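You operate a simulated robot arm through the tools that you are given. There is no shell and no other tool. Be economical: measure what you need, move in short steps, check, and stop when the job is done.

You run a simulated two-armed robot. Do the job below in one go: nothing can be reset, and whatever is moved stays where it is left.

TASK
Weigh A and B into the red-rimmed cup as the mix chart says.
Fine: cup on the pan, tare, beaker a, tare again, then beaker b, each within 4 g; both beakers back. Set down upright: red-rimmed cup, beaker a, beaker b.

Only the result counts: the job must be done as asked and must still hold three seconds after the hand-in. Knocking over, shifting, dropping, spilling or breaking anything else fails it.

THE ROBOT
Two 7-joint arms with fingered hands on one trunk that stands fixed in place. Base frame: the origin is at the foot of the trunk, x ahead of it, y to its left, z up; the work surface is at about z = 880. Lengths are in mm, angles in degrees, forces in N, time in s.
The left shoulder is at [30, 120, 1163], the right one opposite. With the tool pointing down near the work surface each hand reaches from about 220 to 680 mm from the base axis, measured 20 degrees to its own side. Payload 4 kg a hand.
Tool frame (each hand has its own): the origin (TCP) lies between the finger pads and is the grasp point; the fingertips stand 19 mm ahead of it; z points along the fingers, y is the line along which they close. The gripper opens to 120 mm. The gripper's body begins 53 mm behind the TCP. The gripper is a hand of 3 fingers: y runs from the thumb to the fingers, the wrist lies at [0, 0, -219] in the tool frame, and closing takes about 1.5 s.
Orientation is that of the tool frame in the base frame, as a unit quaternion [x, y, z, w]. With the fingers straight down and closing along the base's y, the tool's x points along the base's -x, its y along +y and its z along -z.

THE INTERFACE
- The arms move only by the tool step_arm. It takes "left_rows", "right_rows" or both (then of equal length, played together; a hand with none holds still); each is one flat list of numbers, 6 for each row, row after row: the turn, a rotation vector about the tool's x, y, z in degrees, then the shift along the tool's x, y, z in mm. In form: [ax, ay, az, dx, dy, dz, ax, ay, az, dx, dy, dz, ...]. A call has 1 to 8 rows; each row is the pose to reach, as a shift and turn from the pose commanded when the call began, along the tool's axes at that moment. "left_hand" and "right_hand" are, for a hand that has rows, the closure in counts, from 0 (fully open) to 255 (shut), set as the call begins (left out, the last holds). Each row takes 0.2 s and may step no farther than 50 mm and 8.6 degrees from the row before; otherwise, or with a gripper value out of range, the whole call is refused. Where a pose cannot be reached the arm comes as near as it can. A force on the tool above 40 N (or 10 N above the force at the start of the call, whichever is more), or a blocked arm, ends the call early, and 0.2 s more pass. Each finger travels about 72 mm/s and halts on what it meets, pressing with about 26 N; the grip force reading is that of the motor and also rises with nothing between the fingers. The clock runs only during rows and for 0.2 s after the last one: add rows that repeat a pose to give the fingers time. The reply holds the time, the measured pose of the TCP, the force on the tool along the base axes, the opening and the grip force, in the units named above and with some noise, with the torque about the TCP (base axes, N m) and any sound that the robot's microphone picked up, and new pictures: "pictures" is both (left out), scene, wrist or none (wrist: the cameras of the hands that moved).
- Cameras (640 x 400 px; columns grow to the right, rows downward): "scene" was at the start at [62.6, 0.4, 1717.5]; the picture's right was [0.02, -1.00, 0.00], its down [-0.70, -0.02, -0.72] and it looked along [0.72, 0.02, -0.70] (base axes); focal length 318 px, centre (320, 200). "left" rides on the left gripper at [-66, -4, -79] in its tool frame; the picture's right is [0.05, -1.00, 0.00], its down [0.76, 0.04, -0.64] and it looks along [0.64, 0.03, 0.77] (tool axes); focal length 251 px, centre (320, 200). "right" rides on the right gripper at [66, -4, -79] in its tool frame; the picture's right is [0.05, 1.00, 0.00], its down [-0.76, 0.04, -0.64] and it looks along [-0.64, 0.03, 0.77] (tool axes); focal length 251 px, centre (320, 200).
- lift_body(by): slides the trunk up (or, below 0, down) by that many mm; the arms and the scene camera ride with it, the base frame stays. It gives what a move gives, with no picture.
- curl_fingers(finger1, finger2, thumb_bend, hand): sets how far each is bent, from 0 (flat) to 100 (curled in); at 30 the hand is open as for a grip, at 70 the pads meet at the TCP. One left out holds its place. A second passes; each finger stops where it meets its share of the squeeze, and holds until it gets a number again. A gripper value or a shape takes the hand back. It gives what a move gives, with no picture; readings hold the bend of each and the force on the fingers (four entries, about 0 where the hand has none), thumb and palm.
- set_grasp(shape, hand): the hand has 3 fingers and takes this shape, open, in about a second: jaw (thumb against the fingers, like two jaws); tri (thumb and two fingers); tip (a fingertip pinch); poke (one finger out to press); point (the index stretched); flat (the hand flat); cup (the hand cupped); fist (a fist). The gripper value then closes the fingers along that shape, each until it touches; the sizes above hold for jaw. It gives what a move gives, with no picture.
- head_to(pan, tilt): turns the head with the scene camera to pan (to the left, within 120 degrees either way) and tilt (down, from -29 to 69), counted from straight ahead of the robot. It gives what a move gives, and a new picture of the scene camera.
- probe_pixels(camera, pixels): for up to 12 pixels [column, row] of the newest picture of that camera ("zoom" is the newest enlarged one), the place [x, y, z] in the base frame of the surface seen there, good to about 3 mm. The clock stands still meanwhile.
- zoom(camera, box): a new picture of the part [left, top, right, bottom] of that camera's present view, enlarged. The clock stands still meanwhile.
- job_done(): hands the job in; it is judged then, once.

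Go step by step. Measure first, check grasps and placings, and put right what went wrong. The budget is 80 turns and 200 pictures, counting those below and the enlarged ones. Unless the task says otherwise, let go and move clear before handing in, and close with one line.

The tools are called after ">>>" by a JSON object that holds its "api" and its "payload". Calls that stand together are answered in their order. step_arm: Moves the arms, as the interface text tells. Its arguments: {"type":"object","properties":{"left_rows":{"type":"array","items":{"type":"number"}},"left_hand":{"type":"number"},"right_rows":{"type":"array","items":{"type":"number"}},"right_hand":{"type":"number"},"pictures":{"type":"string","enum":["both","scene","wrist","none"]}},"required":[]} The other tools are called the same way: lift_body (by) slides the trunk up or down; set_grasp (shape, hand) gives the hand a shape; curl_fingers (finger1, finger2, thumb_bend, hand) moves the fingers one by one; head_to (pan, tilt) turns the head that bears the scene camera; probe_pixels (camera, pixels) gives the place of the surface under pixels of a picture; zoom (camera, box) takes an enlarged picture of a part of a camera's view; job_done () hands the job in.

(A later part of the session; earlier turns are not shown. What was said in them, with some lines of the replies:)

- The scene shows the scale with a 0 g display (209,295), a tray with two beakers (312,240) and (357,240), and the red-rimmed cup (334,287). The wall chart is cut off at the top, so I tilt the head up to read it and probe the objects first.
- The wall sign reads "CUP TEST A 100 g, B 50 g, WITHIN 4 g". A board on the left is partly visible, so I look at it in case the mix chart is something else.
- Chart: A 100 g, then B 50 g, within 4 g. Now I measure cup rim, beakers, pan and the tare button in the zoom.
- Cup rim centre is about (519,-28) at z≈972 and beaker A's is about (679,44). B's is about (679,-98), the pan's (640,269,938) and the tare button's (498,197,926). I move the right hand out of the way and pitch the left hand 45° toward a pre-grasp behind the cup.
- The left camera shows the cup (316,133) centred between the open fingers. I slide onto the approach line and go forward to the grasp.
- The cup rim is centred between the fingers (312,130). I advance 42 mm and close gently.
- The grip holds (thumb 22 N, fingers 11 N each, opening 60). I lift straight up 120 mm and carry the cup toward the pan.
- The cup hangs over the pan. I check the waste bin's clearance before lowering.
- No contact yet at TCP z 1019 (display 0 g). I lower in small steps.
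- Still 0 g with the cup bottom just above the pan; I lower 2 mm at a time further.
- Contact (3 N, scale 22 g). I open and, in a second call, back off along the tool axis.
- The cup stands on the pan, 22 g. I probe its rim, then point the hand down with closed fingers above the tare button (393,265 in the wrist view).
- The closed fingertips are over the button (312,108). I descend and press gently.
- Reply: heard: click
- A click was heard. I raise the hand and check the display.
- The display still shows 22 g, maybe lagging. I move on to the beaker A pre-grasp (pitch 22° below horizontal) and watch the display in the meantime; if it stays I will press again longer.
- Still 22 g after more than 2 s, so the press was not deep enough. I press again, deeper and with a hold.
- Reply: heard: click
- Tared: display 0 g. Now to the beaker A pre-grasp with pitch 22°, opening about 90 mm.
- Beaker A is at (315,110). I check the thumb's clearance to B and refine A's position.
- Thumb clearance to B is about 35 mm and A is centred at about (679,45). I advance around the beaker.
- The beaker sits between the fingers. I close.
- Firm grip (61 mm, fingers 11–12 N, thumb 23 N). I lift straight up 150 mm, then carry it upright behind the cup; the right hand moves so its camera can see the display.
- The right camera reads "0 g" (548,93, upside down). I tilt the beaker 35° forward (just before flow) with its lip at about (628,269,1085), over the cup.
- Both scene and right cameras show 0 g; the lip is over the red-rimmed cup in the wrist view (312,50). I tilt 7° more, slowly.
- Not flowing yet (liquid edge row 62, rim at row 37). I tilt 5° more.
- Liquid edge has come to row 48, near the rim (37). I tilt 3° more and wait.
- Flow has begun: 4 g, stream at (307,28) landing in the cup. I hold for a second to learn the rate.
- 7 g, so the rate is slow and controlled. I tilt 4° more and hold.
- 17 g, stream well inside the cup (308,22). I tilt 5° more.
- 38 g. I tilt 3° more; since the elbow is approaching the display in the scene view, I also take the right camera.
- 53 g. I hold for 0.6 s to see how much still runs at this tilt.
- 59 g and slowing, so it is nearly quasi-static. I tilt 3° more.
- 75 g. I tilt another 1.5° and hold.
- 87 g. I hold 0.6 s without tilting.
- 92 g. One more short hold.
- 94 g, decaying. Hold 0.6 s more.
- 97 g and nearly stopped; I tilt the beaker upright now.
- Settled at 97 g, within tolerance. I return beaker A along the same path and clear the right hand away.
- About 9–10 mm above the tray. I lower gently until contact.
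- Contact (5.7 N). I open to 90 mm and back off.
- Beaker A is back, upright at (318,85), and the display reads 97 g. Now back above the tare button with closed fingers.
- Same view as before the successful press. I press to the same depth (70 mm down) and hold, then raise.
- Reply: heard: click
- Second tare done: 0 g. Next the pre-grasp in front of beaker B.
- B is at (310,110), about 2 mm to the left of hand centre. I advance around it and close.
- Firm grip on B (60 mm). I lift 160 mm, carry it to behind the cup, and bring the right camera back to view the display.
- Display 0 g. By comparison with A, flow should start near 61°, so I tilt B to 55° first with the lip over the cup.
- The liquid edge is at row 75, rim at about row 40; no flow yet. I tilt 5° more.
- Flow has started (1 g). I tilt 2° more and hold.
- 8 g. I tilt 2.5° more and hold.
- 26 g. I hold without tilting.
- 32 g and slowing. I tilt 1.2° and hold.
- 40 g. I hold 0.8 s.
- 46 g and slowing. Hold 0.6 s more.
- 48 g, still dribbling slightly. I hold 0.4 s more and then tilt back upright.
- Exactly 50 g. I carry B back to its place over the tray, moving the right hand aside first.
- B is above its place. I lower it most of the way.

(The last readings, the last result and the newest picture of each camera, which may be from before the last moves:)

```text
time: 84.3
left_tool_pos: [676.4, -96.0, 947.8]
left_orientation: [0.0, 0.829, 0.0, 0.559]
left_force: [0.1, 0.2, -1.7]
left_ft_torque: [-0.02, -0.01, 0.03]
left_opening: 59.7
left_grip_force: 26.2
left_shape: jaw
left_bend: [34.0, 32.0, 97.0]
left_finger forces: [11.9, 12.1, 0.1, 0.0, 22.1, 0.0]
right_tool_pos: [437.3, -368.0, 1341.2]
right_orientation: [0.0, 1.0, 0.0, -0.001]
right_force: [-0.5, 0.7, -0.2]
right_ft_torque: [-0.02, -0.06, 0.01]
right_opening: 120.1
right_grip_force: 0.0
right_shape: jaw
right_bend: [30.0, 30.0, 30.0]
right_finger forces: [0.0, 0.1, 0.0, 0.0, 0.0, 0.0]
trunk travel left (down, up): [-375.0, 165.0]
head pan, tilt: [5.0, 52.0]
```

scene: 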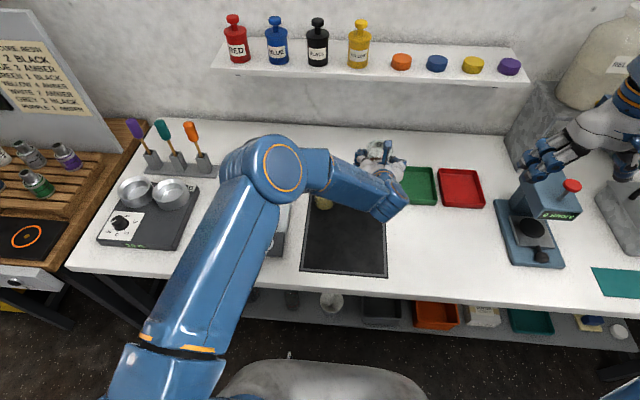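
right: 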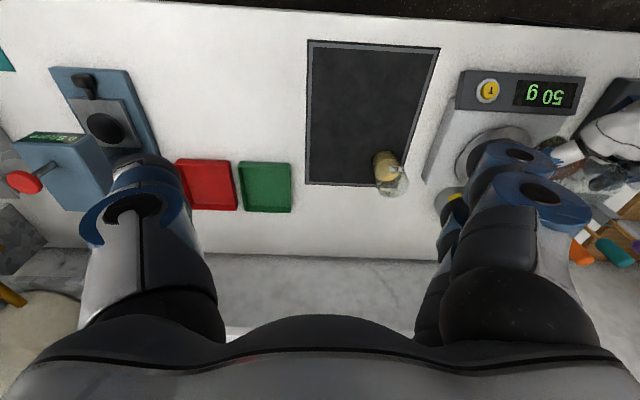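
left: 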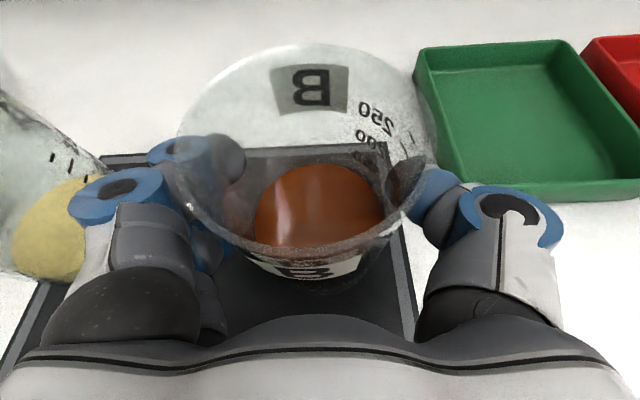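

No contact yet at 948; I lower 4 mm more in small steps.

>>> {"api": "step_arm", "payload": {"left_rows": [0, 0, 0, 1.9, 0, 0.8, 0, 0, 0, 2.8, 0, 1.1, 0, 0, 0, 3.7, 0, 1.5, 0, 0, 0, 3.7, 0, 1.5], "pictures": "wrist"}}

```text
time: 85.3
left_tool_pos: [675.5, -95.9, 946.1]
left_orientation: [0.0, 0.829, 0.0, 0.56]
left_force: [1.9, -1.2, 3.8]
left_ft_torque: [-0.03, 0.01, 0.0]
left_opening: 59.8
left_grip_force: 26.0
left_shape: jaw
left_bend: [34.0, 32.0, 97.0]
left_finger forces: [12.0, 12.4, 0.0, 0.1, 24.0, 0.0]
right_tool_pos: [436.6, -368.3, 1342.6]
right_orientation: [0.0, 1.0, 0.0, 0.0]
right_force: [-0.9, 0.6, -0.3]
right_ft_torque: [0.03, -0.02, -0.02]
right_opening: 120.1
right_grip_force: 0.0
right_shape: jaw
right_bend: [30.0, 30.0, 30.0]
right_finger forces: [0.0, 0.0, 0.0, 0.1, 0.1, 0.0]
trunk travel left (down, up): [-375.0, 165.0]
head pan, tilt: [5.0, 52.0]
```

left: 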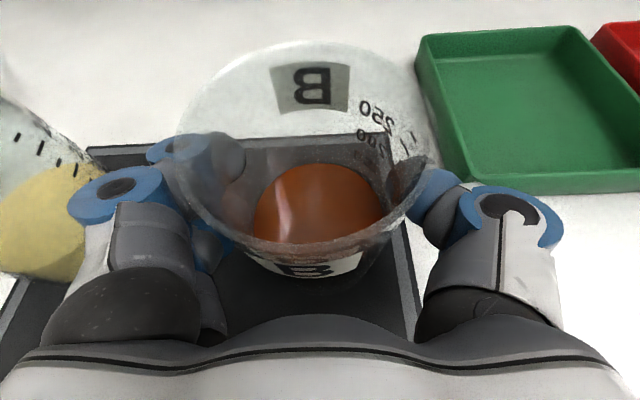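

Contact (3.8 N). I open to 90 mm, then back off and rise.

>>> {"api": "step_arm", "payload": {"left_rows": [0, 0, 0, -0.7, 0, -0.3, 0, 0, 0, -0.7, 0, -0.3, 0, 0, 0, -0.7, 0, -0.3, 0, 0, 0, -0.7, 0, -0.3], "left_hand": 62, "pictures": "wrist"}}

>>> {"api": "step_arm", "payload": {"left_rows": [0, 0, 0, 0, 0, -25, 0, 0, 0, 0, 0, -65, 0, 0, 0, 0, 0, -105, 0, 0, 0, 0, 0, -140, 0, 0, 0, -40, 0, -160, 0, 0, 0, -85, 0, -175, 0, 0, 0, -130, 0, -190, 0, 0, 0, -130, 0, -190]}}

>>> {"api": "step_arm", "payload": {"left_rows": [0, 0, 0, 0, 45, 0, 0, 0, 0, 0, 90, 0, 0, 0, 0, 0, 135, 0, 0, 0, 0, 0, 180, 0, 0, 0, 0, 0, 225, 0, 0, 0, 0, -20, 270, -40, 0, 0, 0, -40, 310, -80, 0, 0, 0, -40, 310, -80]}}

>>> {"api": "zoom", "payload": {"camera": "scene", "box": [180, 120, 420, 270]}}

```text
time: 86.3
left_tool_pos: [675.6, -97.1, 946.1]
left_orientation: [0.0, 0.829, 0.001, 0.56]
left_force: [-0.5, 0.0, 0.1]
left_ft_torque: [-0.01, -0.01, 0.01]
left_opening: 90.3
left_grip_force: 0.2
left_shape: jaw
left_bend: [26.0, 26.0, 12.0]
left_finger forces: [0.0, 0.0, 0.0, 0.1, 0.0, 0.1]
right_tool_pos: [435.6, -369.0, 1342.9]
right_orientation: [0.001, 1.0, 0.0, 0.0]
right_force: [1.2, 0.0, 0.4]
right_ft_torque: [0.02, -0.01, -0.01]
right_opening: 120.0
right_grip_force: 0.1
right_shape: jaw
right_bend: [30.0, 30.0, 30.0]
right_finger forces: [0.1, 0.1, 0.1, 0.0, 0.0, 0.0]
trunk travel left (down, up): [-375.0, 165.0]
head pan, tilt: [5.0, 52.0]
```

left: 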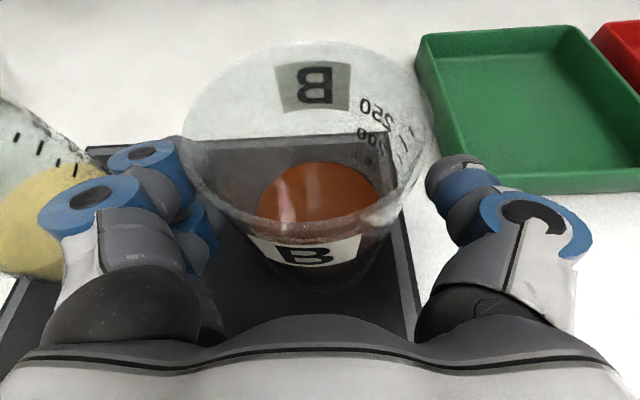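

```text
time: 88.1
left_tool_pos: [548.7, -99.8, 1135.1]
left_orientation: [0.0, 0.829, 0.001, 0.559]
left_force: [0.3, 0.0, -0.3]
left_ft_torque: [0.0, 0.04, -0.02]
left_opening: 90.6
left_grip_force: 0.2
left_shape: jaw
left_bend: [26.0, 26.0, 12.0]
left_finger forces: [0.0, 0.0, 0.1, 0.0, 0.0, 0.0]
right_tool_pos: [438.4, -368.4, 1341.8]
right_orientation: [0.0, 1.0, 0.0, -0.001]
right_force: [0.4, -0.2, -0.5]
right_ft_torque: [0.0, 0.05, 0.01]
right_opening: 119.8
right_grip_force: 0.0
right_shape: jaw
right_bend: [30.0, 30.0, 30.0]
right_finger forces: [0.0, 0.0, 0.1, 0.0, 0.0, 0.1]
trunk travel left (down, up): [-375.0, 165.0]
head pan, tilt: [5.0, 52.0]
```

scene: 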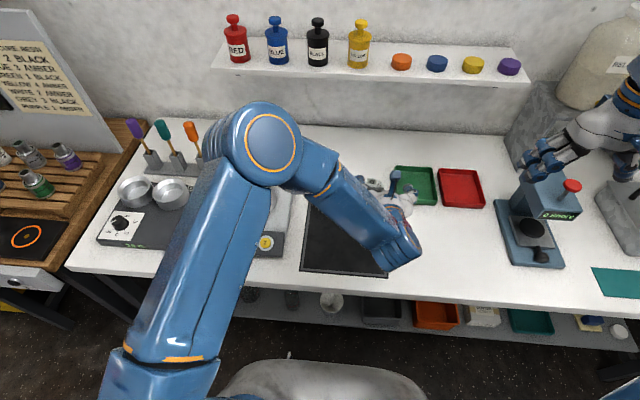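
left: 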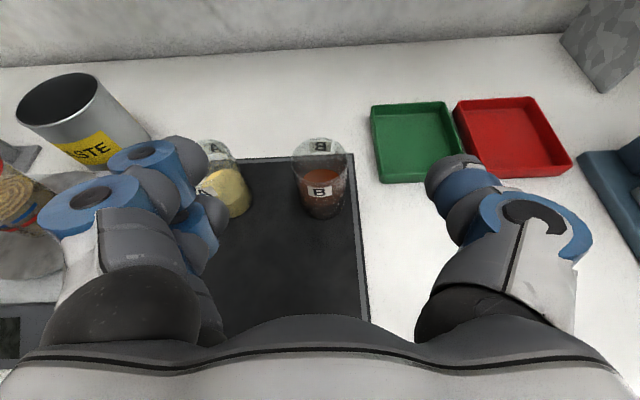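

```text
refused: row 6 steps farther than a row can; nothing moved
```

```text
2.67 times, centred on (300, 195) of scene
```

zoom: 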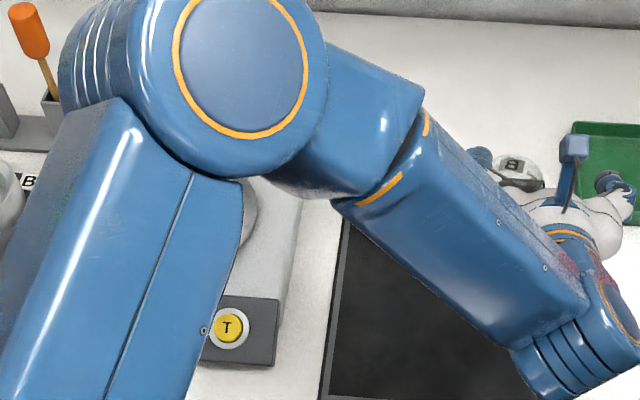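

Both beakers stand upright in place (wrist view (228,185), (320,180)). I raise the left hand and bring it to its own side for a final check.

>>> {"api": "step_arm", "payload": {"left_rows": [0, 0, 0, -40, 10, -20, 0, 0, 0, -80, 20, -40, 0, 0, 0, -110, 50, -60, 0, 0, 0, -120, 92, -70, 0, 0, 0, -125, 137, -75, 0, 0, 0, -125, 183, -80, 0, 0, 0, -125, 229, -85, 0, 0, 0, -125, 275, -90], "pictures": "none"}}

>>> {"api": "step_arm", "payload": {"left_rows": [0, 0, 0, 0, 45, 0, 0, 0, 0, 0, 90, 0, 0, 0, 0, 0, 135, 0, 0, 0, 0, 0, 180, 0, 0, 0, 0, 0, 180, 0]}}

>>> {"api": "zoom", "payload": {"camera": "scene", "box": [180, 120, 420, 270]}}

```text
time: 89.9
left_tool_pos: [511.6, 179.0, 1285.7]
left_orientation: [0.0, 0.829, -0.001, 0.559]
left_force: [-0.1, 0.6, -0.3]
left_ft_torque: [-0.04, -0.01, -0.03]
left_opening: 90.5
left_grip_force: 0.0
left_shape: jaw
left_bend: [26.0, 26.0, 12.0]
left_finger forces: [0.0, 0.0, 0.0, 0.0, 0.1, 0.0]
right_tool_pos: [435.1, -367.0, 1342.6]
right_orientation: [0.001, 1.0, 0.0, 0.0]
right_force: [0.1, 0.7, 0.8]
right_ft_torque: [-0.04, 0.0, 0.02]
right_opening: 120.0
right_grip_force: 0.1
right_shape: jaw
right_bend: [30.0, 30.0, 30.0]
right_finger forces: [0.1, 0.1, 0.0, 0.0, 0.0, 0.0]
trunk travel left (down, up): [-375.0, 165.0]
head pan, tilt: [5.0, 52.0]
```

```text
time: 91.1
left_tool_pos: [509.7, 357.7, 1286.3]
left_orientation: [0.0, 0.829, 0.001, 0.559]
left_force: [0.6, -0.6, -0.1]
left_ft_torque: [0.01, 0.02, 0.03]
left_opening: 90.7
left_grip_force: 0.1
left_shape: jaw
left_bend: [26.0, 26.0, 12.0]
left_finger forces: [0.0, 0.1, 0.1, 0.0, 0.0, 0.0]
right_tool_pos: [435.7, -368.7, 1341.7]
right_orientation: [0.0, 1.0, 0.0, 0.0]
right_force: [0.4, -0.5, 0.6]
right_ft_torque: [0.03, -0.01, -0.01]
right_opening: 119.8
right_grip_force: 0.1
right_shape: jaw
right_bend: [30.0, 30.0, 30.0]
right_finger forces: [0.1, 0.0, 0.0, 0.0, 0.0, 0.0]
trunk travel left (down, up): [-375.0, 165.0]
head pan, tilt: [5.0, 52.0]
```

scene: 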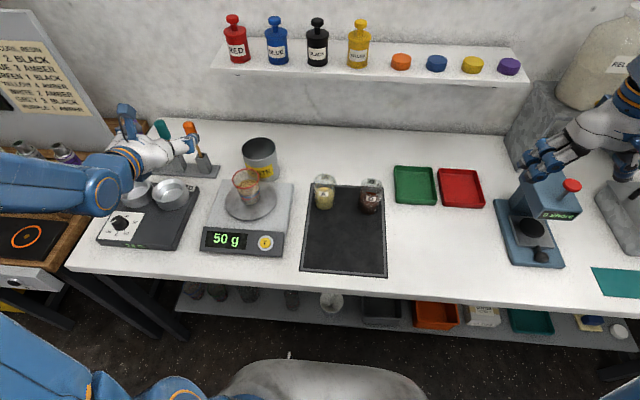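
left: 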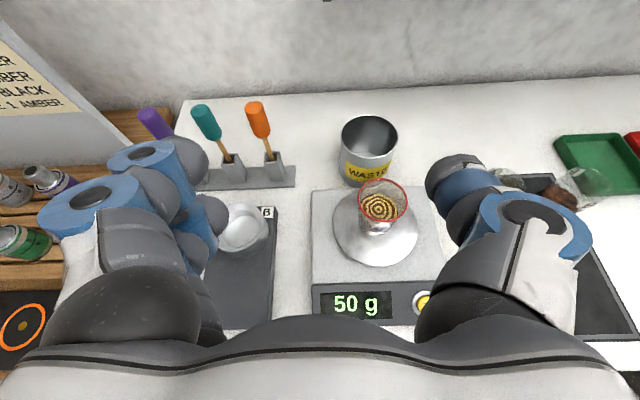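

```text
2.67 times, centred on (300, 195) of scene
```

zoom: 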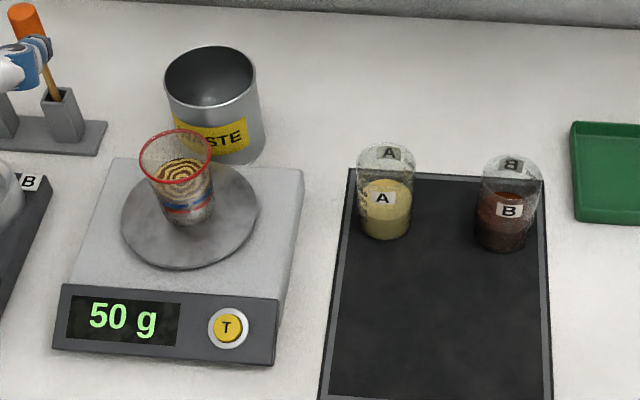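

The cup stands upright on the pan with 50 g of B showing after the second tare. Both beakers are upright back on the tray, nothing is spilled, and the hands are clear, so I hand in.

>>> {"api": "job_done", "payload": {}}

```text
The job is handed in.
```

The red-rimmed cup on the scale pan holds 97 g of A and 50 g of B (chart: 100 g and 50 g, each within 4 g). It was tared before each pour, and the cup and both beakers are set down upright, with the beakers back on the tray.
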